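You operate a simulated robot arm through the tools that you are given. There is no shell and no other tool.

The job below is to be done with a simulated robot arm. You get a single attempt, and the scene is never put back.

JOB
Fill the small can with the green band with its matching drink.
Fine: two doses, none spilt; green is LIME, purple BERRY, orange PEACH; end with the slide at CAN IN; no lid; the drink knob stays. Set down upright: what you pick out.

Only the result counts: the job must be done as asked and must still hold three seconds after the hand-in. Knocking over, shifting, dropping, spilling or breaking anything else fails it. Lids that push on must go on centred and level and be pressed home; caps that screw on are set level and turned clockwise until they are tight.

ROBOT AND FRAMES
A 7-joint arm with a two-finger parallel gripper, fixed in place. Base frame: the origin is at the foot of the arm, x ahead of it, y to its left, z up; the work surface is at about z = 3. Units: mm, degrees, N and s.
With the tool pointing down near the work surface it reaches from about 260 to 680 mm from the base axis. Its first joint turns from -166.0 to 166.0 degrees. Payload 2.5 kg.
The TCP is the grasp point between the finger pads, 30 mm short of the fingertips. In the tool frame z runs along the fingers and y along their closing line. The gripper opens to 94 mm. The fingers are 28 mm wide and 10 mm thick; the gripper's body (50 by 96 mm) begins 55 mm behind the TCP.
Orientation is that of the tool frame in the base frame, as [roll, pitch, yaw] about the fixed x, y, z axes, in that order (R = Rz(yaw) Ry(pitch) Rx(roll)). With the fingers straight down and closing along the base's y, the tool's x points along the base's -x, its y along +y and its z along -z.

CONTROLS
- The arm moves only by the tool move_arm. Its argument "deltas" is a list of rows, each an object (a shift or turn left out is 0, a gripper value left out holds the last) with "xyz": the shift along the tool's x, y, z in units of 400 mm (1.0 is 400 mm), a list of three; "delta_rot": the turn, a rotation vector about the tool's x, y, z in units of 45 degrees (1.0 is 45 degrees), a list of three; "grip": the gripper command, from -1 (fully open) to 1 (shut), values between in proportion. In form: [{"xyz": [x, y, z], "delta_rot": [wx, wy, wz], "grip": grip}, ...]. A call has 1 to 20 rows; each row is the pose to reach, as a shift and turn from the pose commanded when the call began, along the tool's axes at that moment. A call with a number of a shift or a turn outside -1 to 1 is refused whole. Each row takes 0.2 s and may step no farther than 50 mm and 8.6 degrees from the row before; otherwise, or with a gripper value out of range, the whole call is refused. Where a pose cannot be reached the arm comes as near as it can. A force on the tool above 50 N (or 10 N above the force at the start of the call, whichever is more), or a blocked arm, ends the call early, and 0.2 s more pass. The fingers move at their own pace (about 72 mm/s each) and stop on an object; they squeeze with about 28 N. The grip force told is the motor's: it shows also when the fingers shut on nothing. Time passes only in rows, and 0.2 s behind the last, so rows that repeat a pose let the fingers close. It gives the time, the measured TCP pose, the force on the tool (base axes), the opening and the grip force at its end, in the units of the frame above (readings bear some noise), with the torque about the TCP (base axes, N m) and any sound that the robot's microphone picked up.
- Cameras (640 x 400 px; columns grow to the right, rows downward): "scene" is fixed at [50.3, 649.4, 778.8]; the picture's right is [-0.86, -0.50, 0.00], its down [-0.25, 0.43, -0.87] and it looks along [0.44, -0.75, -0.49] (base axes); focal length 325 px, centre (320, 200). "wrist" rides on the gripper at [76, 14, -103] in the tool frame; the picture's right is [-0.18, 0.98, 0.00], its down [-0.75, -0.14, -0.64] and it looks along [-0.63, -0.12, 0.77] (tool axes); focal length 243 px, centre (320, 200). There is no depth. A picture from a camera that has moved, and an enlarged one, comes with that camera's place and axes in the base frame and with its lens.
- capture(camera): a new picture of that camera. It takes no simulated time.
- enlarge(camera, box): a new picture of the part [left, top, right, bottom] of that camera's present view, enlarged. It takes no simulated time.
- job_done(): hands the job in; it is judged then, once.

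Places have to be worked out from the pictures, the camera data and where the tool is seen. Open the gripper and draw the arm clear of the work before you hand the job in, unless the task says otherwise.

The tools are called after "Call:" as a command line: name --argument value ..., lists and objects as JSON in quotes. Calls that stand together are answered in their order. move_arm: Moves the arm, as the interface text tells. Its arguments: {"type":"object","properties":{"deltas":{"type":"array","items":{"type":"object","properties":{"xyz":{"type":"array","items":{"type":"number"}},"delta_rot":{"type":"array","items":{"type":"number"}},"grip":{"type":"number"}}}}},"required":["deltas"]} The other tools are called the same way: capture (camera) takes a picture; enlarge (camera, box) takes an enlarged picture of a part of a camera's view; job_done () hands the job in.

At the start:

```text
t: 0.0
eef_pos: [511.7, 118.5, 465.2]
orientation: [-180.0, 0.0, 180.0]
ft_force: [0.2, -0.4, 0.5]
ft_torque: [0.01, 0.0, -0.04]
grip_width: 93.9
grasp_force: 0.2
```

scene: 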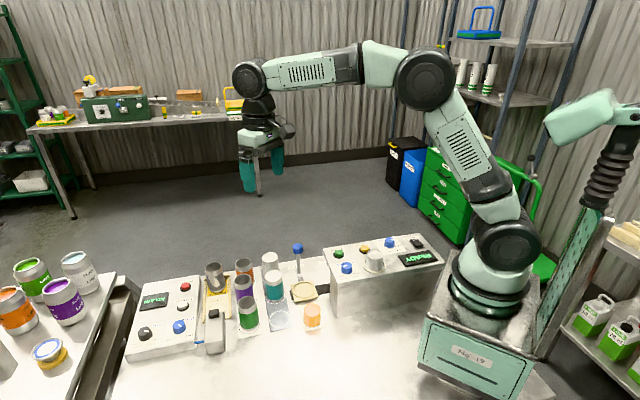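
wrist: 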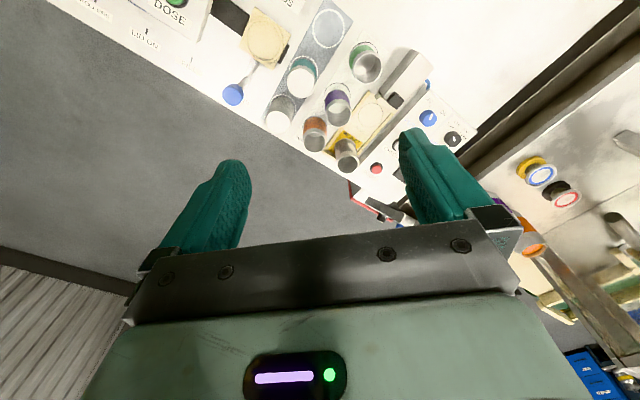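

The scene shows a filling machine, cans, and a dispenser panel; I need closer views to read labels, so I enlarge several parts.

Call:
enlarge --camera "scene" --box '[110, 230, 290, 370]'

Call:
enlarge --camera "scene" --box '[220, 220, 460, 370]'

Call:
enlarge --camera "scene" --box '[0, 240, 160, 400]'

Call:
enlarge --camera "wrist" --box '[140, 0, 500, 225]'

```text
2.86 times, centred on (200, 300) of scene
camera zoom: at [50.3, 649.4, 778.8], right [-0.86, -0.5, 0.0], down [-0.25, 0.43, -0.87], along [0.44, -0.75, -0.49], focal length 929 px, centre (663, -86)
```

zoom: 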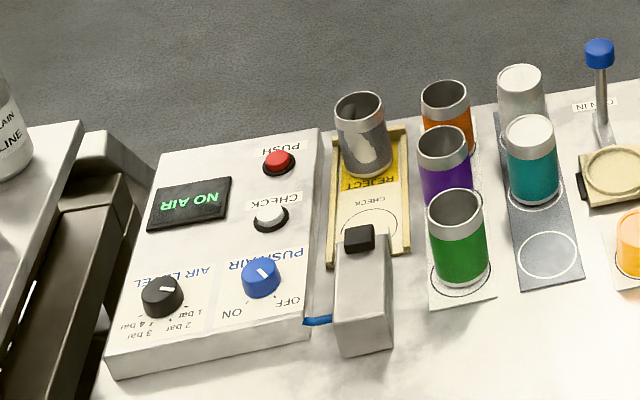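

```text
2.67 times, centred on (340, 295) of scene
camera zoom: at [50.3, 649.4, 778.8], right [-0.86, -0.5, 0.0], down [-0.25, 0.43, -0.87], along [0.44, -0.75, -0.49], focal length 867 px, centre (267, -53)
```

zoom: 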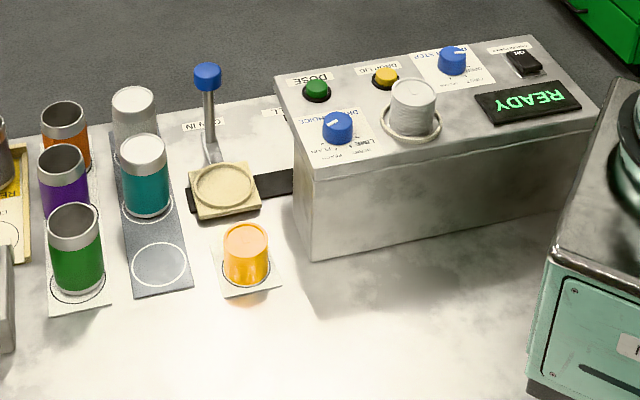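

```text
2.50 times, centred on (80, 320) of scene
camera zoom: at [50.3, 649.4, 778.8], right [-0.86, -0.5, 0.0], down [-0.25, 0.43, -0.87], along [0.44, -0.75, -0.49], focal length 813 px, centre (920, -100)
```

zoom: 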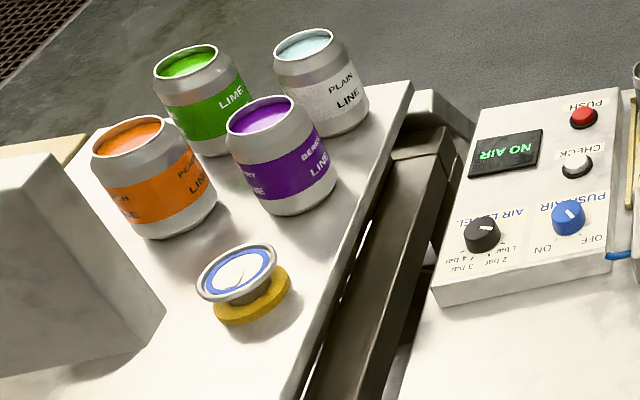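

```text
1.78 times, centred on (320, 112) of wrist
camera zoom: at [436.0, 132.2, 567.7], right [0.18, 0.98, 0.0], down [0.75, -0.14, 0.64], along [0.63, -0.12, -0.77], focal length 431 px, centre (320, 356)
```

zoom: 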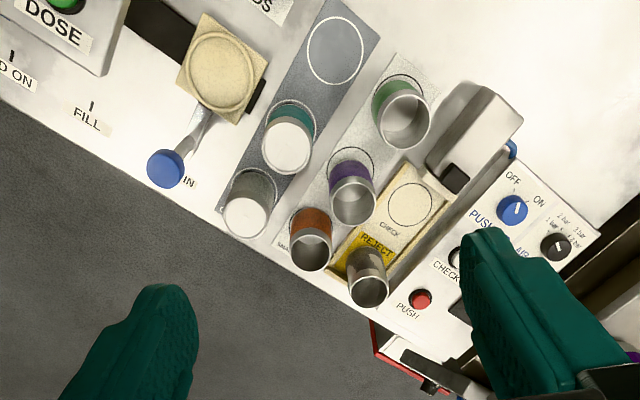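

The green-banded small can stands near (545, 202) and the dispenser machine lies at negative y. I move the wrist camera over the dispenser to read its knobs and labels.

Call:
move_arm --deltas '[{"xyz": [0.033, -0.095, 0.0]}, {"xyz": [0.067, -0.19, 0.0]}, {"xyz": [0.1, -0.285, 0.0]}, {"xyz": [0.133, -0.38, 0.0]}, {"xyz": [0.167, -0.475, 0.0]}, {"xyz": [0.2, -0.57, 0.0]}]'

Call:
capture --camera "wrist"

Call:
enlarge --camera "wrist" --box '[140, 0, 500, 225]'

```text
t: 1.4
eef_pos: [432.9, -109.5, 466.9]
orientation: [180.0, 0.0, -179.9]
ft_force: [0.5, 0.1, 0.9]
ft_torque: [0.0, -0.04, 0.0]
grip_width: 94.2
grasp_force: 0.0
```

```text
taken
camera wrist: at [356.6, -95.6, 567.7], right [0.18, 0.98, 0.0], down [0.75, -0.14, 0.64], along [0.63, -0.12, -0.77], focal length 243 px, centre (320, 200)
```

wrist: 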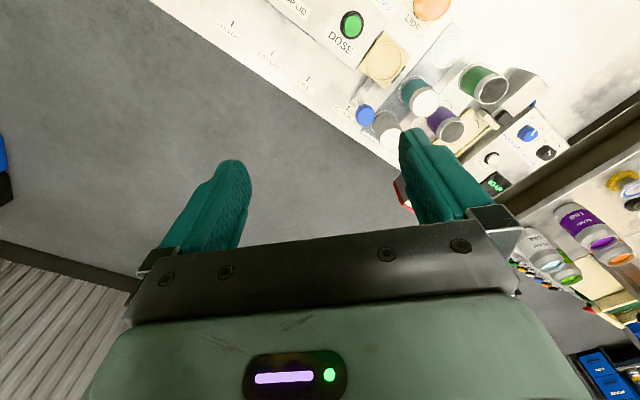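

```text
1.78 times, centred on (320, 112) of wrist
camera zoom: at [356.6, -95.6, 567.7], right [0.18, 0.98, 0.0], down [0.75, -0.14, 0.64], along [0.63, -0.12, -0.77], focal length 431 px, centre (320, 356)
```

zoom: 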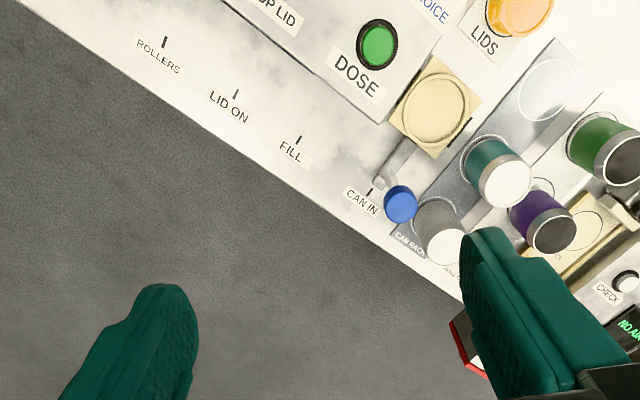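

The table runs at 45° (slide direction along (0.707, 0.707)), with labels CAN IN / FILL / LID ON / ROLLERS along the far edge and the machine top at about z=150. I rotate the tool 45° and move over the machine to read its controls.

Call:
move_arm --deltas '[{"xyz": [0.0625, -0.007, 0.0], "delta_rot": [0, 0, 0.1667]}, {"xyz": [0.125, -0.015, 0.0], "delta_rot": [0, 0, 0.3333]}, {"xyz": [0.1875, -0.022, 0.0], "delta_rot": [0, 0, 0.5]}, {"xyz": [0.25, -0.03, 0.0], "delta_rot": [0, 0, 0.6667]}, {"xyz": [0.3125, -0.037, 0.0], "delta_rot": [0, 0, 0.8333]}, {"xyz": [0.375, -0.0445, 0.0], "delta_rot": [0, 0, 1.0]}]'

Call:
capture --camera "wrist"

Call:
enlarge --camera "wrist" --box '[140, 0, 500, 225]'

```text
t: 2.8
eef_pos: [281.8, -129.5, 465.2]
orientation: [-180.0, -0.1, 134.8]
ft_force: [0.5, 0.4, -0.6]
ft_torque: [0.02, 0.0, 0.05]
grip_width: 94.0
grasp_force: 0.0
```

```text
taken
camera wrist: at [238.1, -64.4, 568.0], right [0.83, 0.56, 0.0], down [0.43, -0.63, 0.64], along [0.36, -0.53, -0.77], focal length 243 px, centre (320, 200)
```

wrist: 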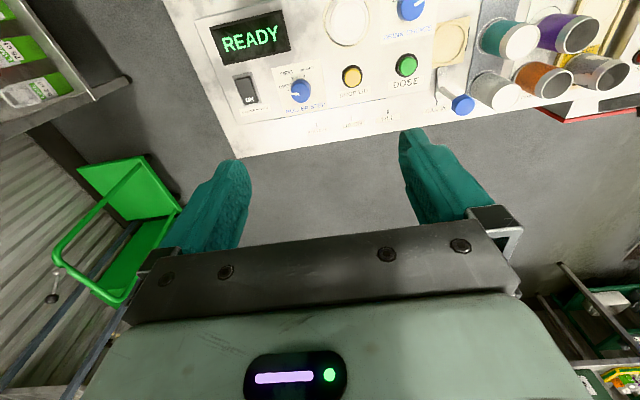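

```text
1.78 times, centred on (320, 112) of wrist
camera zoom: at [238.1, -64.4, 568.0], right [0.83, 0.56, 0.0], down [0.43, -0.63, 0.64], along [0.36, -0.53, -0.77], focal length 431 px, centre (320, 356)
```

zoom: 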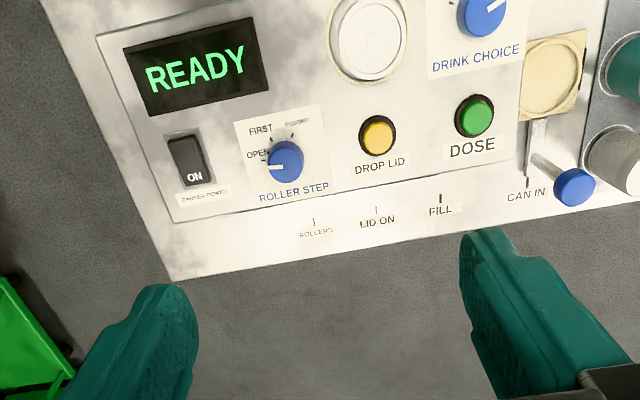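

The machine is ON and READY, with ROLLER STEP, DROP LID, DOSE and DRINK CHOICE controls. I shift to see the DRINK CHOICE dial fully.

Call:
move_arm --deltas '[{"xyz": [0.06, 0.07, 0.0]}, {"xyz": [0.12, 0.14, 0.0]}, {"xyz": [0.18, 0.21, 0.0]}]'

Call:
capture --camera "wrist"

Call:
enlarge --camera "wrist" --box '[200, 0, 440, 150]'

Call:
enlarge --camera "wrist" --box '[400, 0, 640, 150]'

```text
t: 3.6
eef_pos: [290.4, -18.5, 465.1]
orientation: [-179.9, 0.1, 135.0]
ft_force: [0.4, -0.6, 1.0]
ft_torque: [0.02, -0.02, 0.03]
grip_width: 94.2
grasp_force: 0.0
```

```text
taken
camera wrist: at [246.5, 46.9, 567.5], right [0.83, 0.56, 0.0], down [0.43, -0.63, 0.64], along [0.36, -0.53, -0.77], focal length 243 px, centre (320, 200)
```

wrist: 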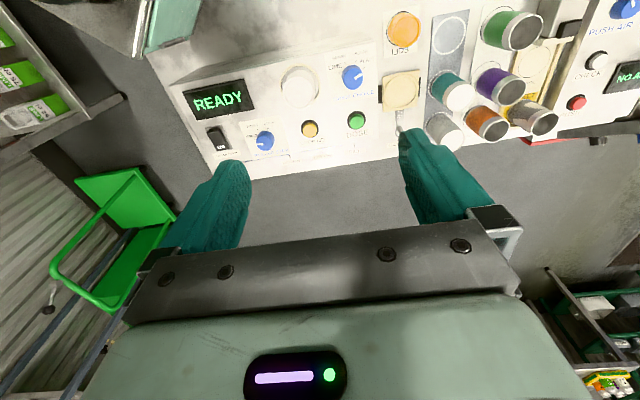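

```text
2.67 times, centred on (320, 75) of wrist
camera zoom: at [246.5, 46.9, 567.5], right [0.83, 0.56, 0.0], down [0.43, -0.63, 0.64], along [0.36, -0.53, -0.77], focal length 647 px, centre (320, 533)
```

zoom: 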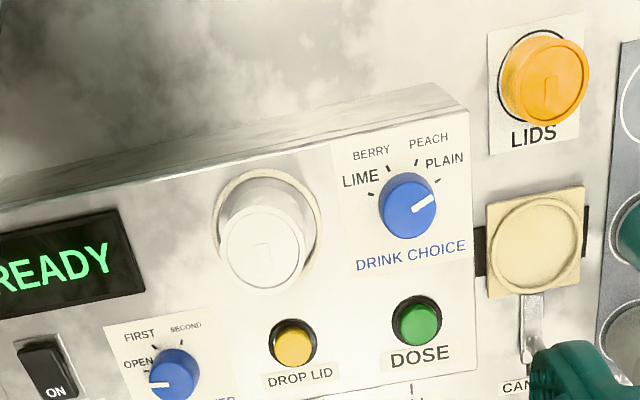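

```text
2.67 times, centred on (520, 75) of wrist
camera zoom: at [246.5, 46.9, 567.5], right [0.83, 0.56, 0.0], down [0.43, -0.63, 0.64], along [0.36, -0.53, -0.77], focal length 647 px, centre (-213, 533)
```

zoom: 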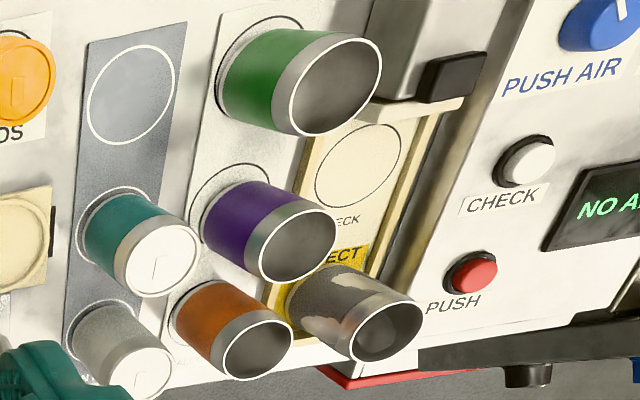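

DRINK CHOICE is at PLAIN and must go 135° counter-clockwise to LIME (knob near e1≈239, e2≈243 in the table's 45° frame). I look closer at the knob, pad, and cans from the scene camera to judge heights.

Call:
enlarge --camera "scene" --box '[320, 225, 448, 305]'

Call:
enlarge --camera "scene" --box '[220, 240, 348, 320]'

Call:
enlarge --camera "scene" --box '[192, 255, 320, 335]'

Call:
enlarge --camera "scene" --box '[160, 275, 288, 355]'

```text
5.00 times, centred on (384, 265) of scene
camera zoom: at [50.3, 649.4, 778.8], right [-0.86, -0.5, 0.0], down [-0.25, 0.43, -0.87], along [0.44, -0.75, -0.49], focal length 1626 px, centre (0, -125)
```

zoom: 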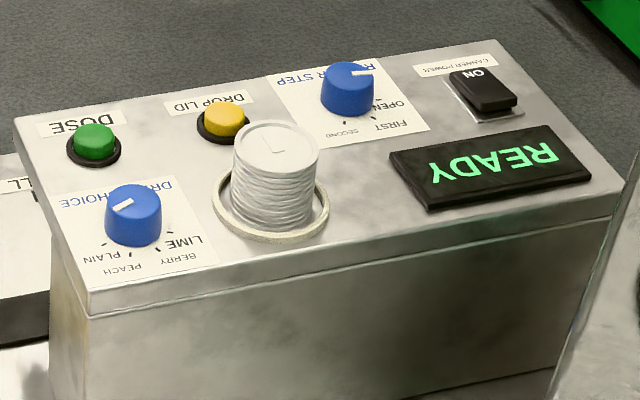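

```text
5.00 times, centred on (284, 280) of scene
camera zoom: at [50.3, 649.4, 778.8], right [-0.86, -0.5, 0.0], down [-0.25, 0.43, -0.87], along [0.44, -0.75, -0.49], focal length 1626 px, centre (500, -200)
```

zoom: 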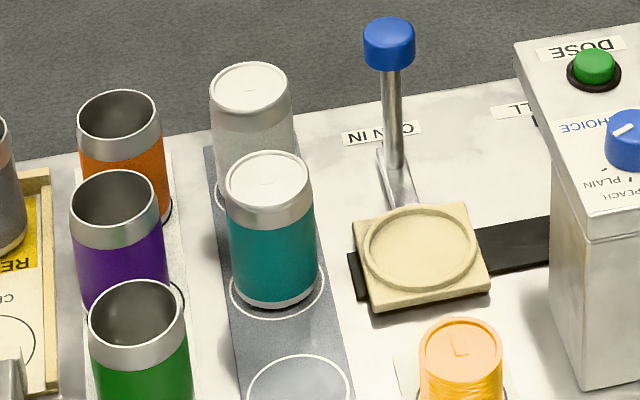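

```text
5.00 times, centred on (256, 295) of scene
camera zoom: at [50.3, 649.4, 778.8], right [-0.86, -0.5, 0.0], down [-0.25, 0.43, -0.87], along [0.44, -0.75, -0.49], focal length 1626 px, centre (640, -275)
```

zoom: 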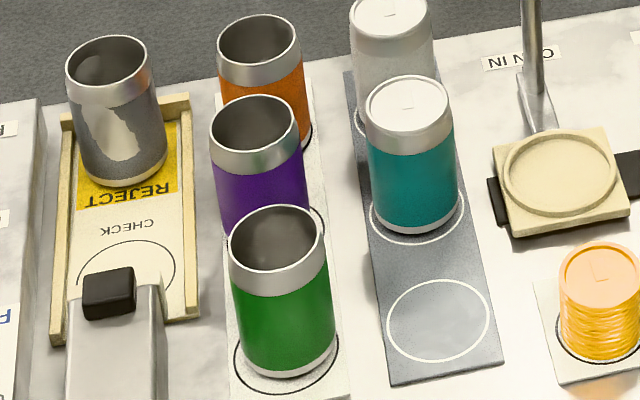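

```text
5.00 times, centred on (224, 315) of scene
camera zoom: at [50.3, 649.4, 778.8], right [-0.86, -0.5, 0.0], down [-0.25, 0.43, -0.87], along [0.44, -0.75, -0.49], focal length 1626 px, centre (800, -375)
```

zoom: 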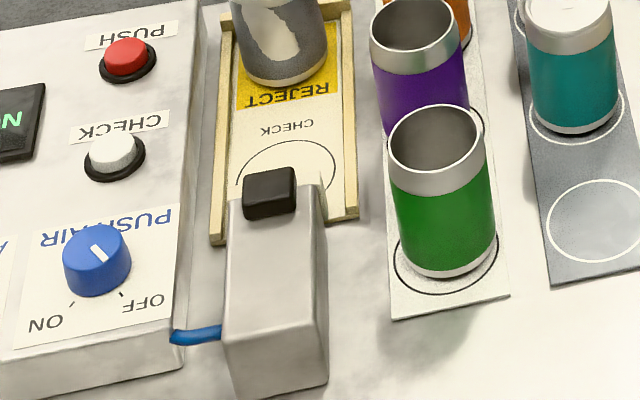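

The panel top is around z≈145 and the knob (≈34 mm across, ≈18 mm tall) tops out near z≈165. I move the tool above the knob at z=260 with the fingers partly closed, and look.

Call:
move_arm --deltas '[{"xyz": [-0.012, 0.023, 0.1], "grip": -0.15}, {"xyz": [-0.024, 0.046, 0.2], "grip": -0.15}, {"xyz": [-0.036, 0.069, 0.3], "grip": -0.15}, {"xyz": [-0.048, 0.092, 0.4], "grip": -0.15}, {"xyz": [-0.0615, 0.1168, 0.5125], "grip": -0.15}, {"xyz": [-0.0615, 0.1168, 0.5125], "grip": -0.15}]'

Call:
capture --camera "wrist"

Call:
capture --camera "scene"

```text
t: 5.0
eef_pos: [339.5, -1.6, 259.8]
orientation: [-180.0, 0.0, 134.9]
ft_force: [0.0, 0.0, 0.2]
ft_torque: [0.02, 0.01, -0.04]
grip_width: 54.1
grasp_force: 0.1
```

```text
taken
camera wrist: at [297.1, 63.2, 362.0], right [0.83, 0.56, 0.0], down [0.43, -0.63, 0.64], along [0.36, -0.53, -0.77], focal length 243 px, centre (320, 200)
```

wrist: 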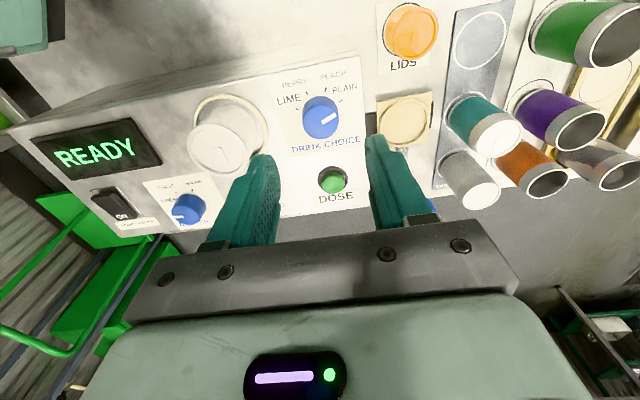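

```text
taken
```

scene: 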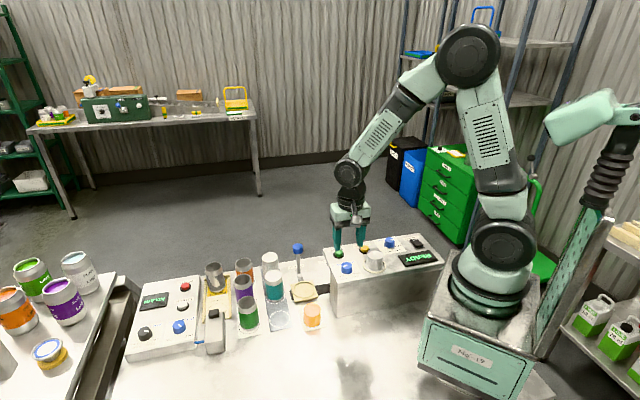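

The knob appears in column 320, as expected beneath the tool axis. I enlarge to find its exact centre and height.

Call:
enlarge --camera "wrist" --box '[240, 60, 400, 160]'

Call:
enlarge --camera "scene" --box '[300, 200, 428, 280]'

```text
4.00 times, centred on (320, 110) of wrist
camera zoom: at [297.1, 63.2, 362.0], right [0.83, 0.56, 0.0], down [0.43, -0.63, 0.64], along [0.36, -0.53, -0.77], focal length 970 px, centre (320, 560)
```

zoom: 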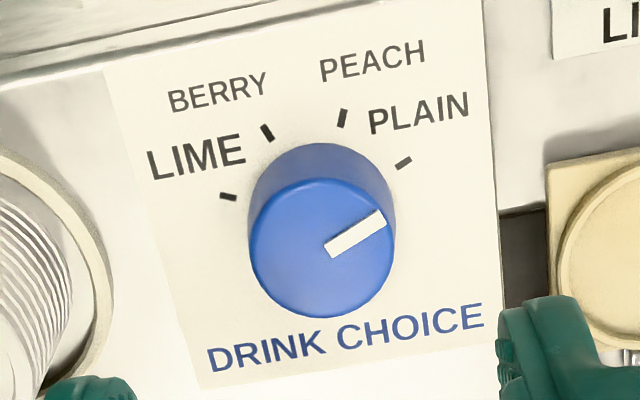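

```text
5.00 times, centred on (364, 240) of scene
camera zoom: at [50.3, 649.4, 778.8], right [-0.86, -0.5, 0.0], down [-0.25, 0.43, -0.87], along [0.44, -0.75, -0.49], focal length 1626 px, centre (100, 0)
```

zoom: 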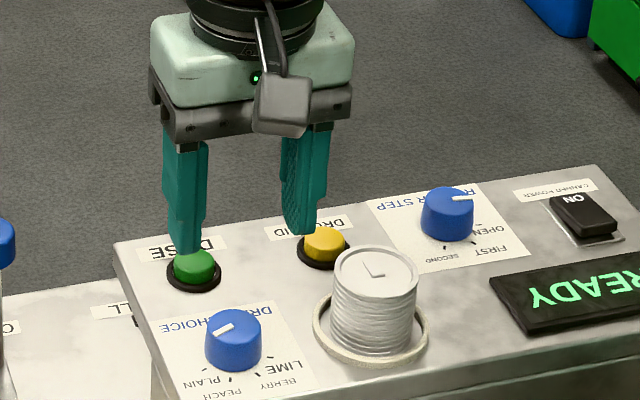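

The knob centre is ~2.5 mm further along +e2 and 0.7 mm along −e1 from the tool axis, top at z≈165. I correct that and pre-rotate the wrist (clockwise) so that the full 135° counter-clockwise turn fits in one grip.

Call:
move_arm --deltas '[{"xyz": [-0.00625, -0.00175, 0.0], "delta_rot": [0, 0, 0.1667], "grip": -0.15}, {"xyz": [-0.00625, -0.00175, 0.0], "delta_rot": [0, 0, 0.3333], "grip": -0.15}, {"xyz": [-0.00625, -0.00175, 0.0], "delta_rot": [0, 0, 0.5], "grip": -0.15}, {"xyz": [-0.00625, -0.00175, 0.0], "delta_rot": [0, 0, 0.6667], "grip": -0.15}, {"xyz": [-0.00625, -0.00175, 0.0], "delta_rot": [0, 0, 0.8333], "grip": -0.15}, {"xyz": [-0.00625, -0.00175, 0.0], "delta_rot": [0, 0, 1.0], "grip": -0.15}]'

Call:
move_arm --deltas '[{"delta_rot": [0, 0, 0.1667], "grip": -0.15}, {"delta_rot": [0, 0, 0.3333], "grip": -0.15}, {"delta_rot": [0, 0, 0.5], "grip": -0.15}, {"delta_rot": [0, 0, 0.5], "grip": -0.15}]'

Call:
enlarge --camera "wrist" --box '[240, 60, 400, 160]'

Call:
enlarge --camera "scene" --box '[300, 200, 428, 280]'

```text
t: 6.4
eef_pos: [342.9, -4.9, 259.8]
orientation: [180.0, 0.0, 89.8]
ft_force: [0.5, 0.1, -0.7]
ft_torque: [0.03, -0.01, -0.02]
grip_width: 53.8
grasp_force: 0.0
```

```text
t: 7.4
eef_pos: [342.8, -3.9, 260.4]
orientation: [-179.9, -0.1, 67.4]
ft_force: [0.4, -0.3, 0.0]
ft_torque: [-0.01, -0.01, 0.01]
grip_width: 54.1
grasp_force: 0.1
```

```text
4.00 times, centred on (320, 110) of wrist
camera zoom: at [385.0, 60.6, 362.5], right [0.84, -0.55, 0.0], down [-0.42, -0.64, 0.64], along [-0.35, -0.54, -0.77], focal length 970 px, centre (320, 560)
```

zoom: 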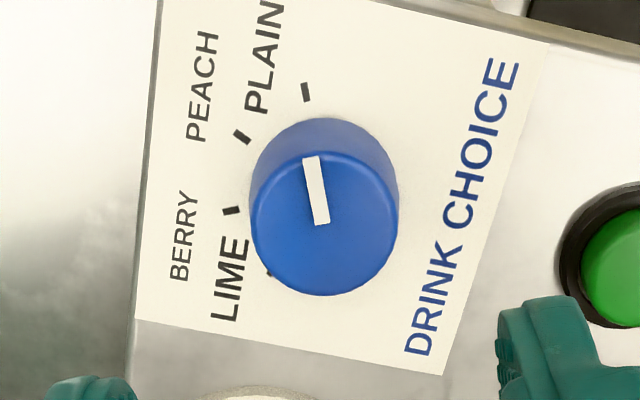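

```text
5.00 times, centred on (364, 240) of scene
camera zoom: at [50.3, 649.4, 778.8], right [-0.86, -0.5, 0.0], down [-0.25, 0.43, -0.87], along [0.44, -0.75, -0.49], focal length 1626 px, centre (100, 0)
```

zoom: 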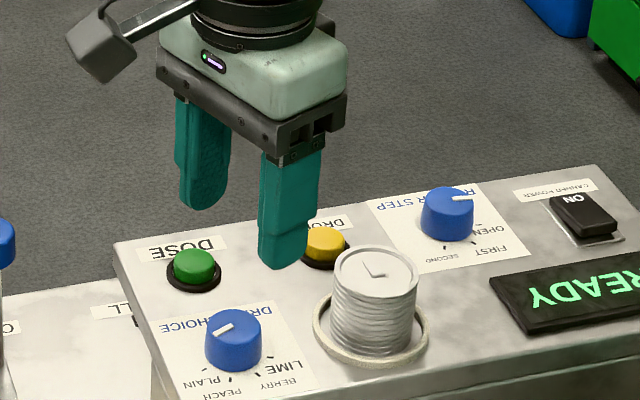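

The alignment is within about 1 mm; I make a small correction and descend so that the fingertips straddle the knob at z≈150 (TCP 180), then check.

Call:
move_arm --deltas '[{"xyz": [0.0021, 0.0027, 0.05], "grip": -0.15}, {"xyz": [0.0021, 0.0027, 0.1], "grip": -0.15}, {"xyz": [0.0021, 0.0027, 0.14], "grip": -0.15}, {"xyz": [0.0021, 0.0027, 0.17], "grip": -0.15}, {"xyz": [0.0021, 0.0027, 0.19], "grip": -0.15}, {"xyz": [0.0021, 0.0027, 0.19], "grip": -0.15}]'

Call:
capture --camera "wrist"

Call:
enlarge --camera "scene" --box '[300, 210, 428, 290]'

```text
t: 8.8
eef_pos: [342.5, -5.6, 184.4]
orientation: [180.0, -0.1, 67.5]
ft_force: [0.5, -0.4, -0.8]
ft_torque: [0.01, 0.0, -0.01]
grip_width: 54.2
grasp_force: 0.1
```

```text
taken
camera wrist: at [386.1, 60.8, 286.6], right [0.84, -0.55, 0.0], down [-0.42, -0.64, 0.64], along [-0.35, -0.54, -0.77], focal length 243 px, centre (320, 200)
```

wrist: 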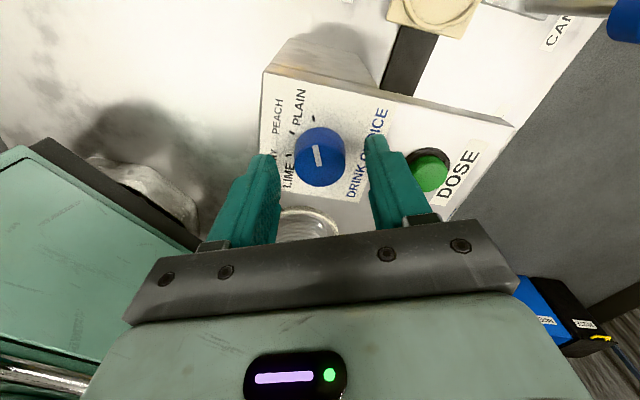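

```text
5.00 times, centred on (364, 250) of scene
camera zoom: at [50.3, 649.4, 778.8], right [-0.86, -0.5, 0.0], down [-0.25, 0.43, -0.87], along [0.44, -0.75, -0.49], focal length 1626 px, centre (100, -50)
```

zoom: 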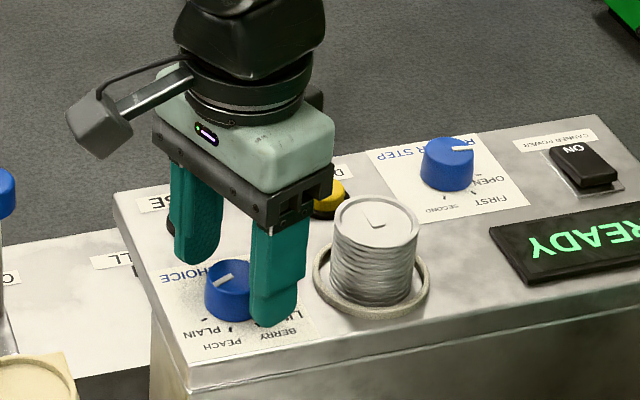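

The fingers appear about level with the knob top; I enlarge the wrist view to check centring before going the last few mm.

Call:
enlarge --camera "wrist" --box '[224, 100, 416, 220]'

```text
3.33 times, centred on (320, 160) of wrist
camera zoom: at [386.1, 60.8, 286.6], right [0.84, -0.55, 0.0], down [-0.42, -0.64, 0.64], along [-0.35, -0.54, -0.77], focal length 809 px, centre (320, 333)
```

zoom: 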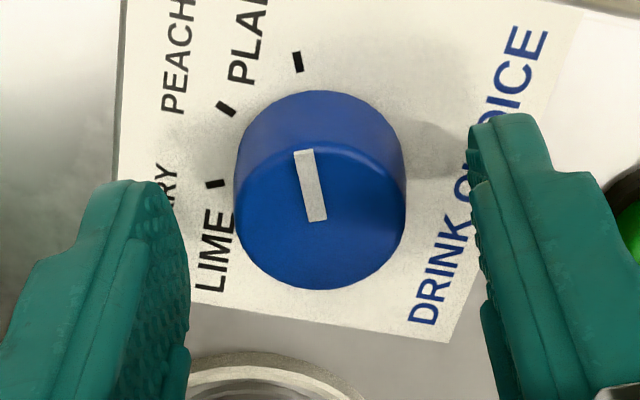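

The knob is centred between the fingers. I shift 1.2 mm along tool x, go down another ~4 mm and close on the knob.

Call:
move_arm --deltas '[{"xyz": [0.003, 0.0, 0.005], "grip": -0.15}, {"xyz": [0.003, 0.0, 0.01], "grip": -0.15}, {"xyz": [0.003, 0.0, 0.01], "grip": 0.1}, {"xyz": [0.003, 0.0, 0.01], "grip": 0.5}, {"xyz": [0.003, 0.0, 0.01], "grip": 0.5}]'

Call:
enlarge --camera "wrist" --box '[224, 100, 416, 220]'

```text
t: 10.0
eef_pos: [343.9, -3.2, 179.8]
orientation: [179.9, 0.1, 67.4]
ft_force: [1.5, 0.7, -1.1]
ft_torque: [0.0, -0.02, 0.0]
grip_width: 32.1
grasp_force: 44.6
```

```text
3.33 times, centred on (320, 160) of wrist
camera zoom: at [386.4, 61.9, 282.7], right [0.84, -0.55, 0.0], down [-0.42, -0.64, 0.64], along [-0.35, -0.54, -0.77], focal length 809 px, centre (320, 333)
```

zoom: 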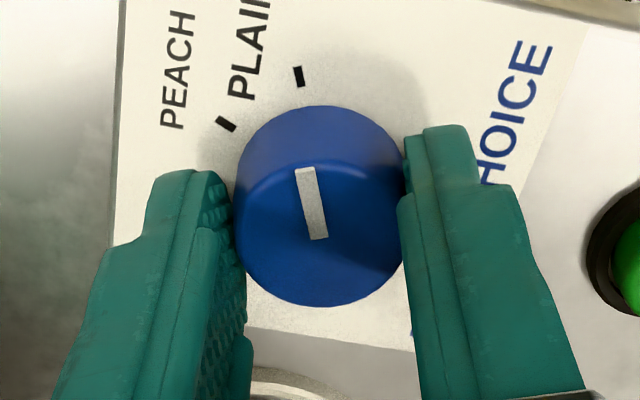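

Gripped at 32 mm with almost no side force. I turn 45° counter-clockwise (seen from above) to PEACH and check.

Call:
move_arm --deltas '[{"delta_rot": [0, 0, -0.125], "grip": 0.5}, {"delta_rot": [0, 0, -0.25], "grip": 0.5}, {"delta_rot": [0, 0, -0.375], "grip": 0.5}, {"delta_rot": [0, 0, -0.5], "grip": 0.5}, {"delta_rot": [0, 0, -0.625], "grip": 0.5}, {"delta_rot": [0, 0, -0.75], "grip": 0.5}, {"delta_rot": [0, 0, -0.875], "grip": 0.5}, {"delta_rot": [0, 0, -1.0], "grip": 0.5}, {"delta_rot": [0, 0, -1.0], "grip": 0.5}]'

Call:
enlarge --camera "wrist" --box '[224, 100, 416, 220]'

```text
t: 12.0
eef_pos: [343.4, -2.1, 180.6]
orientation: [-179.9, 0.0, 112.6]
ft_force: [-17.5, -4.8, 16.2]
ft_torque: [-0.27, 0.57, -0.03]
grip_width: 31.9
grasp_force: 44.8
```

```text
3.33 times, centred on (320, 160) of wrist
camera zoom: at [327.5, 72.9, 282.7], right [0.98, 0.21, 0.0], down [0.16, -0.75, 0.64], along [0.13, -0.63, -0.77], focal length 809 px, centre (320, 333)
```

zoom: 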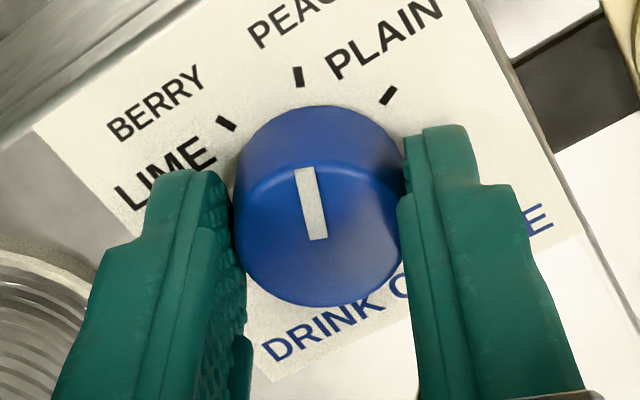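

The knob pointer now is at PEACH; a ~18 N side force indicates the grip axis is off by ~1.4 mm toward +y. I open, shift by that amount, regrip, and turn another 45°.

Call:
move_arm --deltas '[{"grip": 0.1}, {"grip": 0.1}, {"xyz": [-0.003, -0.0018, 0], "grip": 0.1}, {"xyz": [-0.003, -0.0018, 0], "grip": 0.5}, {"xyz": [-0.003, -0.0018, 0], "grip": 0.5}]'

Call:
move_arm --deltas '[{"delta_rot": [0, 0, -0.125], "grip": 0.5}, {"delta_rot": [0, 0, -0.25], "grip": 0.5}, {"delta_rot": [0, 0, -0.375], "grip": 0.5}, {"delta_rot": [0, 0, -0.5], "grip": 0.5}, {"delta_rot": [0, 0, -0.625], "grip": 0.5}, {"delta_rot": [0, 0, -0.75], "grip": 0.5}, {"delta_rot": [0, 0, -0.875], "grip": 0.5}, {"delta_rot": [0, 0, -1.0], "grip": 0.5}, {"delta_rot": [0, 0, -1.0], "grip": 0.5}]'

Call:
enlarge --camera "wrist" --box '[224, 100, 416, 220]'

```text
t: 13.2
eef_pos: [344.0, -4.9, 179.7]
orientation: [-179.8, 0.0, 112.5]
ft_force: [-5.1, -0.5, 3.0]
ft_torque: [0.04, 0.14, -0.01]
grip_width: 31.6
grasp_force: 45.1
```

```text
t: 15.2
eef_pos: [343.8, -4.7, 180.6]
orientation: [180.0, 0.0, 157.7]
ft_force: [-10.9, -2.0, 23.9]
ft_torque: [0.06, 0.52, 0.02]
grip_width: 31.6
grasp_force: 44.3
```

```text
3.33 times, centred on (320, 160) of wrist
camera zoom: at [278.7, 38.1, 282.6], right [0.55, 0.84, 0.0], down [0.64, -0.42, 0.64], along [0.54, -0.35, -0.77], focal length 809 px, centre (320, 333)
```

zoom: 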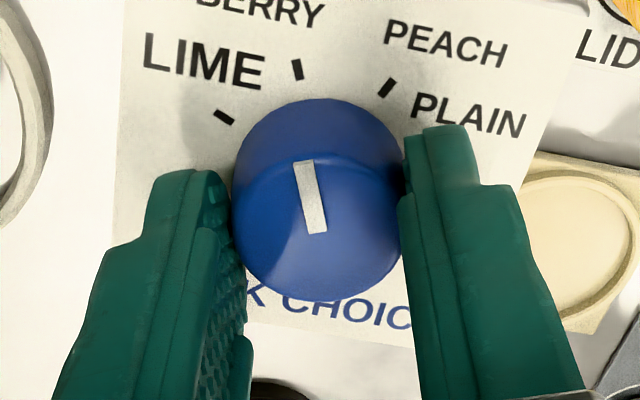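

The pointer is at BERRY now. I release to relax the forces, regrip, and turn the last 45° to LIME.

Call:
move_arm --deltas '[{"grip": 0.1}, {"grip": 0.1}, {"xyz": [0.001, -0.002, 0], "grip": 0.1}, {"xyz": [0.001, -0.002, 0], "grip": 0.5}, {"xyz": [0.001, -0.002, 0], "grip": 0.5}]'

Call:
move_arm --deltas '[{"delta_rot": [0, 0, -0.125], "grip": 0.5}, {"delta_rot": [0, 0, -0.25], "grip": 0.5}, {"delta_rot": [0, 0, -0.375], "grip": 0.5}, {"delta_rot": [0, 0, -0.5], "grip": 0.5}, {"delta_rot": [0, 0, -0.625], "grip": 0.5}, {"delta_rot": [0, 0, -0.75], "grip": 0.5}, {"delta_rot": [0, 0, -0.875], "grip": 0.5}, {"delta_rot": [0, 0, -1.0], "grip": 0.5}, {"delta_rot": [0, 0, -1.0], "grip": 0.5}]'

Call:
enlarge --camera "wrist" --box '[224, 100, 416, 220]'

```text
t: 16.4
eef_pos: [343.7, -5.1, 179.3]
orientation: [179.9, 0.2, 157.4]
ft_force: [5.9, 8.1, -8.1]
ft_torque: [0.18, -0.31, 0.0]
grip_width: 31.8
grasp_force: 45.2
```

```text
t: 18.4
eef_pos: [343.6, -4.4, 180.3]
orientation: [-180.0, 0.1, -157.5]
ft_force: [11.3, 22.2, -21.9]
ft_torque: [0.72, -0.26, -0.39]
grip_width: 31.8
grasp_force: 44.8
```

```text
3.33 times, centred on (320, 160) of wrist
camera zoom: at [267.7, -20.4, 282.4], right [-0.21, 0.98, 0.0], down [0.75, 0.16, 0.64], along [0.63, 0.13, -0.77], focal length 809 px, centre (320, 333)
```

zoom: 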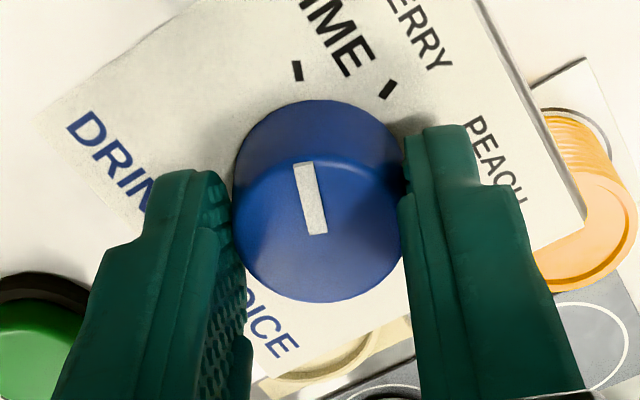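

The pointer is at LIME. I open, rise 80 mm, and check that the dial stays at LIME.

Call:
move_arm --deltas '[{"grip": 0.1}, {"grip": -0.15}, {"grip": -0.15}, {"xyz": [0, 0, -0.05], "grip": -0.15}, {"xyz": [0, 0, -0.125], "grip": -0.15}, {"xyz": [0, 0, -0.2], "grip": -0.15}, {"xyz": [0, 0, -0.3], "grip": -0.15}]'

Call:
capture --camera "wrist"

Call:
enlarge --camera "scene" --box '[300, 225, 428, 305]'

```text
t: 20.0
eef_pos: [343.1, -5.2, 301.5]
orientation: [180.0, 0.1, -157.5]
ft_force: [0.7, -0.2, -0.2]
ft_torque: [-0.01, 0.01, 0.0]
grip_width: 54.0
grasp_force: 0.0
```

```text
taken
camera wrist: at [267.9, -21.3, 403.7], right [-0.21, 0.98, 0.0], down [0.75, 0.16, 0.64], along [0.63, 0.13, -0.77], focal length 243 px, centre (320, 200)
```

wrist: 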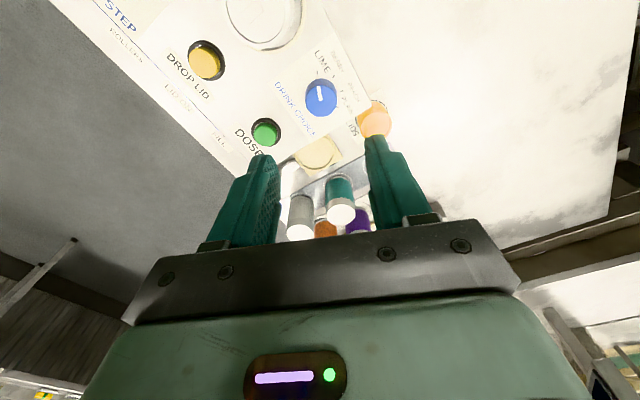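

```text
5.00 times, centred on (364, 265) of scene
camera zoom: at [50.3, 649.4, 778.8], right [-0.86, -0.5, 0.0], down [-0.25, 0.43, -0.87], along [0.44, -0.75, -0.49], focal length 1626 px, centre (100, -125)
```

zoom: 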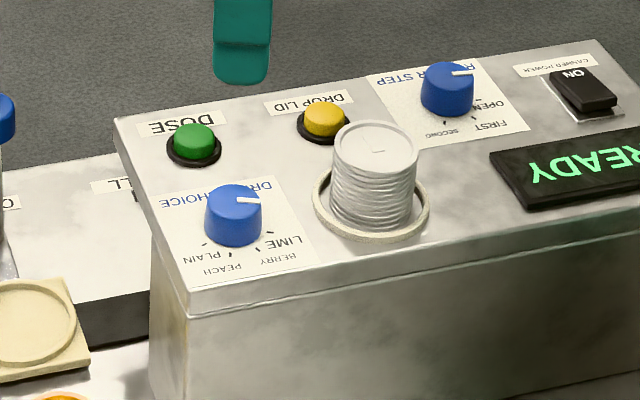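

Call:
enlarge --camera "wrist" --box '[240, 40, 400, 140]'

```text
4.00 times, centred on (320, 90) of wrist
camera zoom: at [267.9, -21.3, 403.7], right [-0.21, 0.98, 0.0], down [0.75, 0.16, 0.64], along [0.63, 0.13, -0.77], focal length 970 px, centre (320, 640)
```

zoom: 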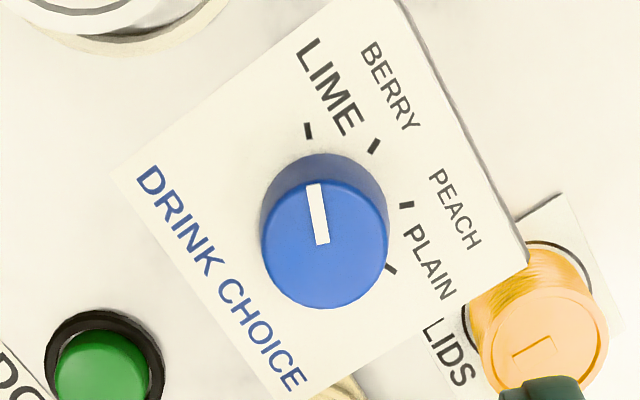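

The knob holds at LIME. Next I travel at z≈300 to above the green can near (545, 202), rotating back towards yaw 135.

Call:
move_arm --deltas '[{"xyz": [-0.095, 0.0407, 0], "delta_rot": [0, 0, 0.1428], "grip": -0.6}, {"xyz": [-0.19, 0.0814, 0], "delta_rot": [0, 0, 0.2857], "grip": -0.6}, {"xyz": [-0.285, 0.1221, 0], "delta_rot": [0, 0, 0.4286], "grip": -0.6}, {"xyz": [-0.38, 0.1629, 0], "delta_rot": [0, 0, 0.5714], "grip": -0.6}, {"xyz": [-0.475, 0.2036, 0], "delta_rot": [0, 0, 0.7143], "grip": -0.6}, {"xyz": [-0.57, 0.2443, 0], "delta_rot": [0, 0, 0.8571], "grip": -0.6}, {"xyz": [-0.665, 0.285, 0], "delta_rot": [0, 0, 1.0], "grip": -0.6}]'

Call:
move_arm --deltas '[{"delta_rot": [0, 0, 0.1667], "grip": -0.6}, {"delta_rot": [0, 0, 0.3333], "grip": -0.6}, {"delta_rot": [0, 0, 0.5], "grip": -0.6}, {"delta_rot": [0, 0, 0.5], "grip": -0.6}]'

Call:
capture --camera "wrist"

Call:
enlarge --camera "scene" --box '[160, 255, 320, 355]'

```text
t: 21.6
eef_pos: [547.5, 202.4, 301.8]
orientation: [-180.0, 0.0, 157.3]
ft_force: [-1.2, 0.2, -1.5]
ft_torque: [0.02, -0.02, 0.01]
grip_width: 75.0
grasp_force: 0.1
```

```text
t: 22.6
eef_pos: [544.8, 202.6, 300.5]
orientation: [-180.0, 0.0, 134.9]
ft_force: [0.2, 0.5, -0.8]
ft_torque: [-0.01, -0.01, 0.01]
grip_width: 75.3
grasp_force: 0.0
```

```text
taken
camera wrist: at [502.0, 266.1, 402.8], right [0.83, 0.56, 0.0], down [0.43, -0.63, 0.64], along [0.36, -0.53, -0.77], focal length 243 px, centre (320, 200)
```

wrist: 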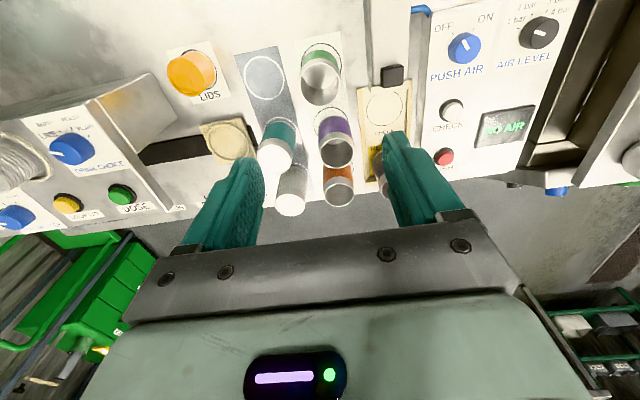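

```text
4.00 times, centred on (240, 305) of scene
camera zoom: at [50.3, 649.4, 778.8], right [-0.86, -0.5, 0.0], down [-0.25, 0.43, -0.87], along [0.44, -0.75, -0.49], focal length 1301 px, centre (640, -220)
```

zoom: 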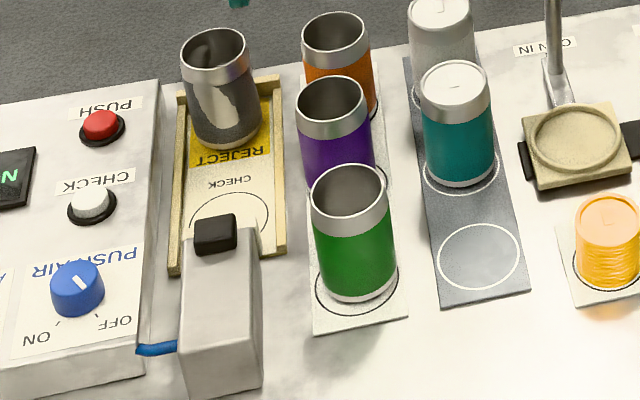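

The green can is just ahead in the view, slightly nearer the base than the tool axis. I enlarge the view to locate its rim and base and check that it's empty inside.

Call:
enlarge --camera "wrist" --box '[232, 20, 424, 140]'

Call:
enlarge --camera "wrist" --box '[150, 20, 310, 120]'

```text
3.33 times, centred on (328, 80) of wrist
camera zoom: at [502.0, 266.1, 402.8], right [0.83, 0.56, 0.0], down [0.43, -0.63, 0.64], along [0.36, -0.53, -0.77], focal length 809 px, centre (293, 600)
```

zoom: 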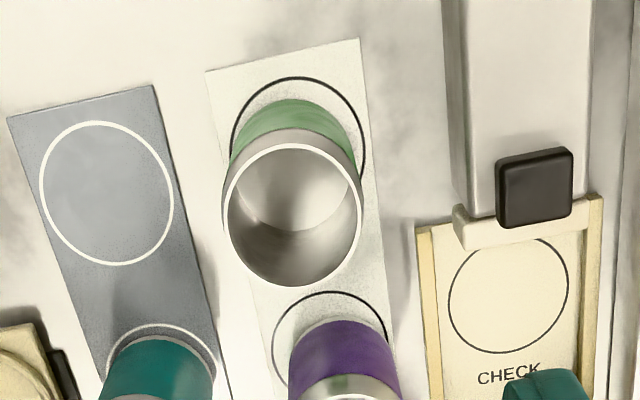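

```text
4.00 times, centred on (230, 70) of wrist
camera zoom: at [502.0, 266.1, 402.8], right [0.83, 0.56, 0.0], down [0.43, -0.63, 0.64], along [0.36, -0.53, -0.77], focal length 970 px, centre (680, 720)
```

zoom: 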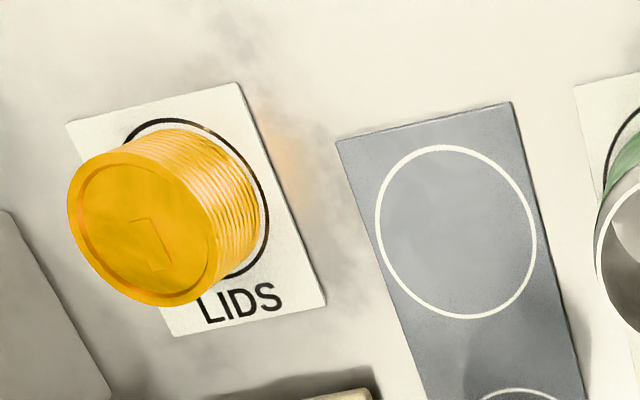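

I zoom in further on the can rim and base to pin down its exact centre and height.

Call:
enlarge --camera "wrist" --box '[280, 30, 360, 80]'

Call:
enlarge --camera "wrist" --box '[280, 60, 360, 110]'

Call:
enlarge --camera "scene" --box '[216, 286, 280, 326]'

```text
8.00 times, centred on (320, 55) of wrist
camera zoom: at [502.0, 266.1, 402.8], right [0.83, 0.56, 0.0], down [0.43, -0.63, 0.64], along [0.36, -0.53, -0.77], focal length 1941 px, centre (320, 1360)
```

zoom: 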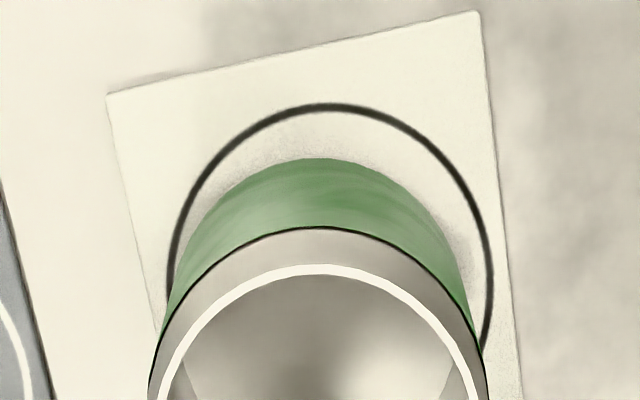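

```text
8.00 times, centred on (320, 85) of wrist
camera zoom: at [502.0, 266.1, 402.8], right [0.83, 0.56, 0.0], down [0.43, -0.63, 0.64], along [0.36, -0.53, -0.77], focal length 1941 px, centre (320, 1120)
```

zoom: 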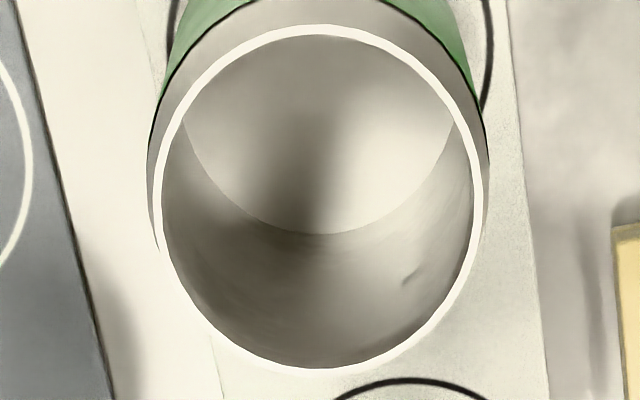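

```text
10.00 times, centred on (248, 306) of scene
camera zoom: at [50.3, 649.4, 778.8], right [-0.86, -0.5, 0.0], down [-0.25, 0.43, -0.87], along [0.44, -0.75, -0.49], focal length 3252 px, centre (1040, -860)
```

zoom: 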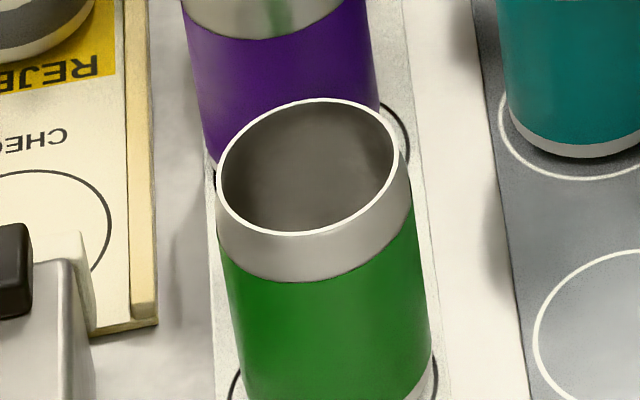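

The can is empty; its rim is ~50 mm wide at z≈83, and its axis is about 7 mm further (+e2) and 1.6 mm toward −e1 of the tool axis. I shift there, descend to z=150 and re-check alignment.

Call:
move_arm --deltas '[{"xyz": [-0.0175, -0.004, 0.08], "grip": -0.5}, {"xyz": [-0.0175, -0.004, 0.18], "grip": -0.5}, {"xyz": [-0.0175, -0.004, 0.28], "grip": -0.5}, {"xyz": [-0.0175, -0.004, 0.375], "grip": -0.5}, {"xyz": [-0.0175, -0.004, 0.375], "grip": -0.5}]'

Call:
enlarge --camera "wrist" --box '[224, 60, 416, 180]'

Call:
enlarge --camera "scene" --box '[160, 255, 320, 355]'

```text
t: 23.8
eef_pos: [550.6, 196.6, 151.1]
orientation: [-180.0, 0.0, 134.9]
ft_force: [0.0, -0.1, 0.2]
ft_torque: [0.02, 0.03, -0.01]
grip_width: 70.4
grasp_force: 0.0
```

```text
3.33 times, centred on (320, 120) of wrist
camera zoom: at [506.0, 259.7, 253.6], right [0.83, 0.56, 0.0], down [0.43, -0.63, 0.64], along [0.36, -0.53, -0.77], focal length 809 px, centre (320, 467)
```

zoom: 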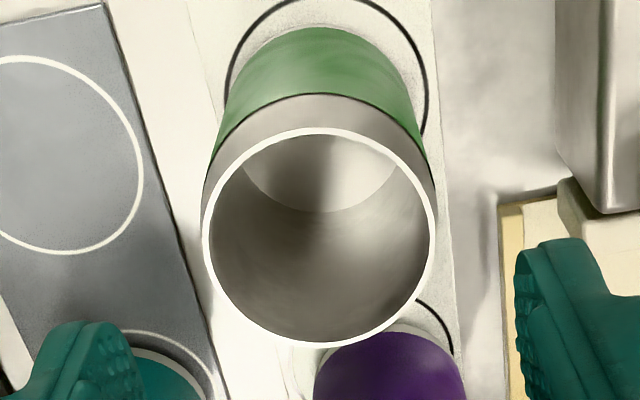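

```text
4.00 times, centred on (240, 305) of scene
camera zoom: at [50.3, 649.4, 778.8], right [-0.86, -0.5, 0.0], down [-0.25, 0.43, -0.87], along [0.44, -0.75, -0.49], focal length 1301 px, centre (640, -220)
```

zoom: 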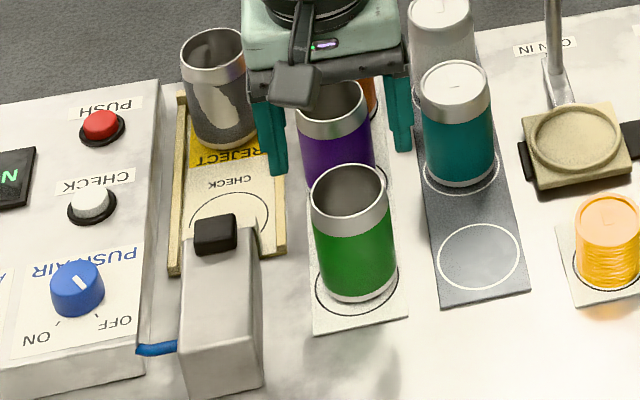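

The rim is centred on the tool axis within about 1 mm. I descend to TCP z≈80 (fingertips at 50) in small steps.

Call:
move_arm --deltas '[{"xyz": [-0.0025, 0, 0.04], "grip": -0.5}, {"xyz": [-0.0025, 0, 0.08], "grip": -0.5}, {"xyz": [-0.0025, 0, 0.11], "grip": -0.5}, {"xyz": [-0.0025, 0, 0.14], "grip": -0.5}, {"xyz": [-0.0025, 0, 0.165], "grip": -0.5}, {"xyz": [-0.0025, 0, 0.1775], "grip": -0.5}, {"xyz": [-0.0025, 0, 0.1775], "grip": -0.5}]'

Call:
capture --camera "wrist"

Call:
enlarge --camera "scene" --box '[160, 255, 320, 355]'

```text
t: 25.4
eef_pos: [550.1, 196.2, 80.1]
orientation: [-179.9, 0.0, 135.0]
ft_force: [-0.4, -0.2, -0.5]
ft_torque: [0.0, -0.01, -0.01]
grip_width: 70.5
grasp_force: 0.1
```

```text
taken
camera wrist: at [506.2, 259.3, 182.2], right [0.83, 0.56, 0.0], down [0.43, -0.63, 0.64], along [0.36, -0.53, -0.77], focal length 243 px, centre (320, 200)
```

wrist: 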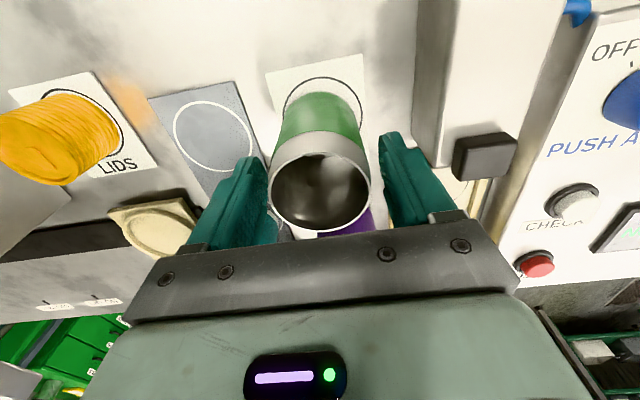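

```text
4.00 times, centred on (240, 305) of scene
camera zoom: at [50.3, 649.4, 778.8], right [-0.86, -0.5, 0.0], down [-0.25, 0.43, -0.87], along [0.44, -0.75, -0.49], focal length 1301 px, centre (640, -220)
```

zoom: 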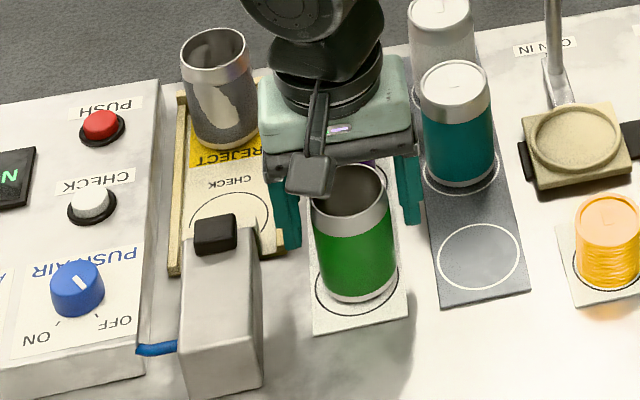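

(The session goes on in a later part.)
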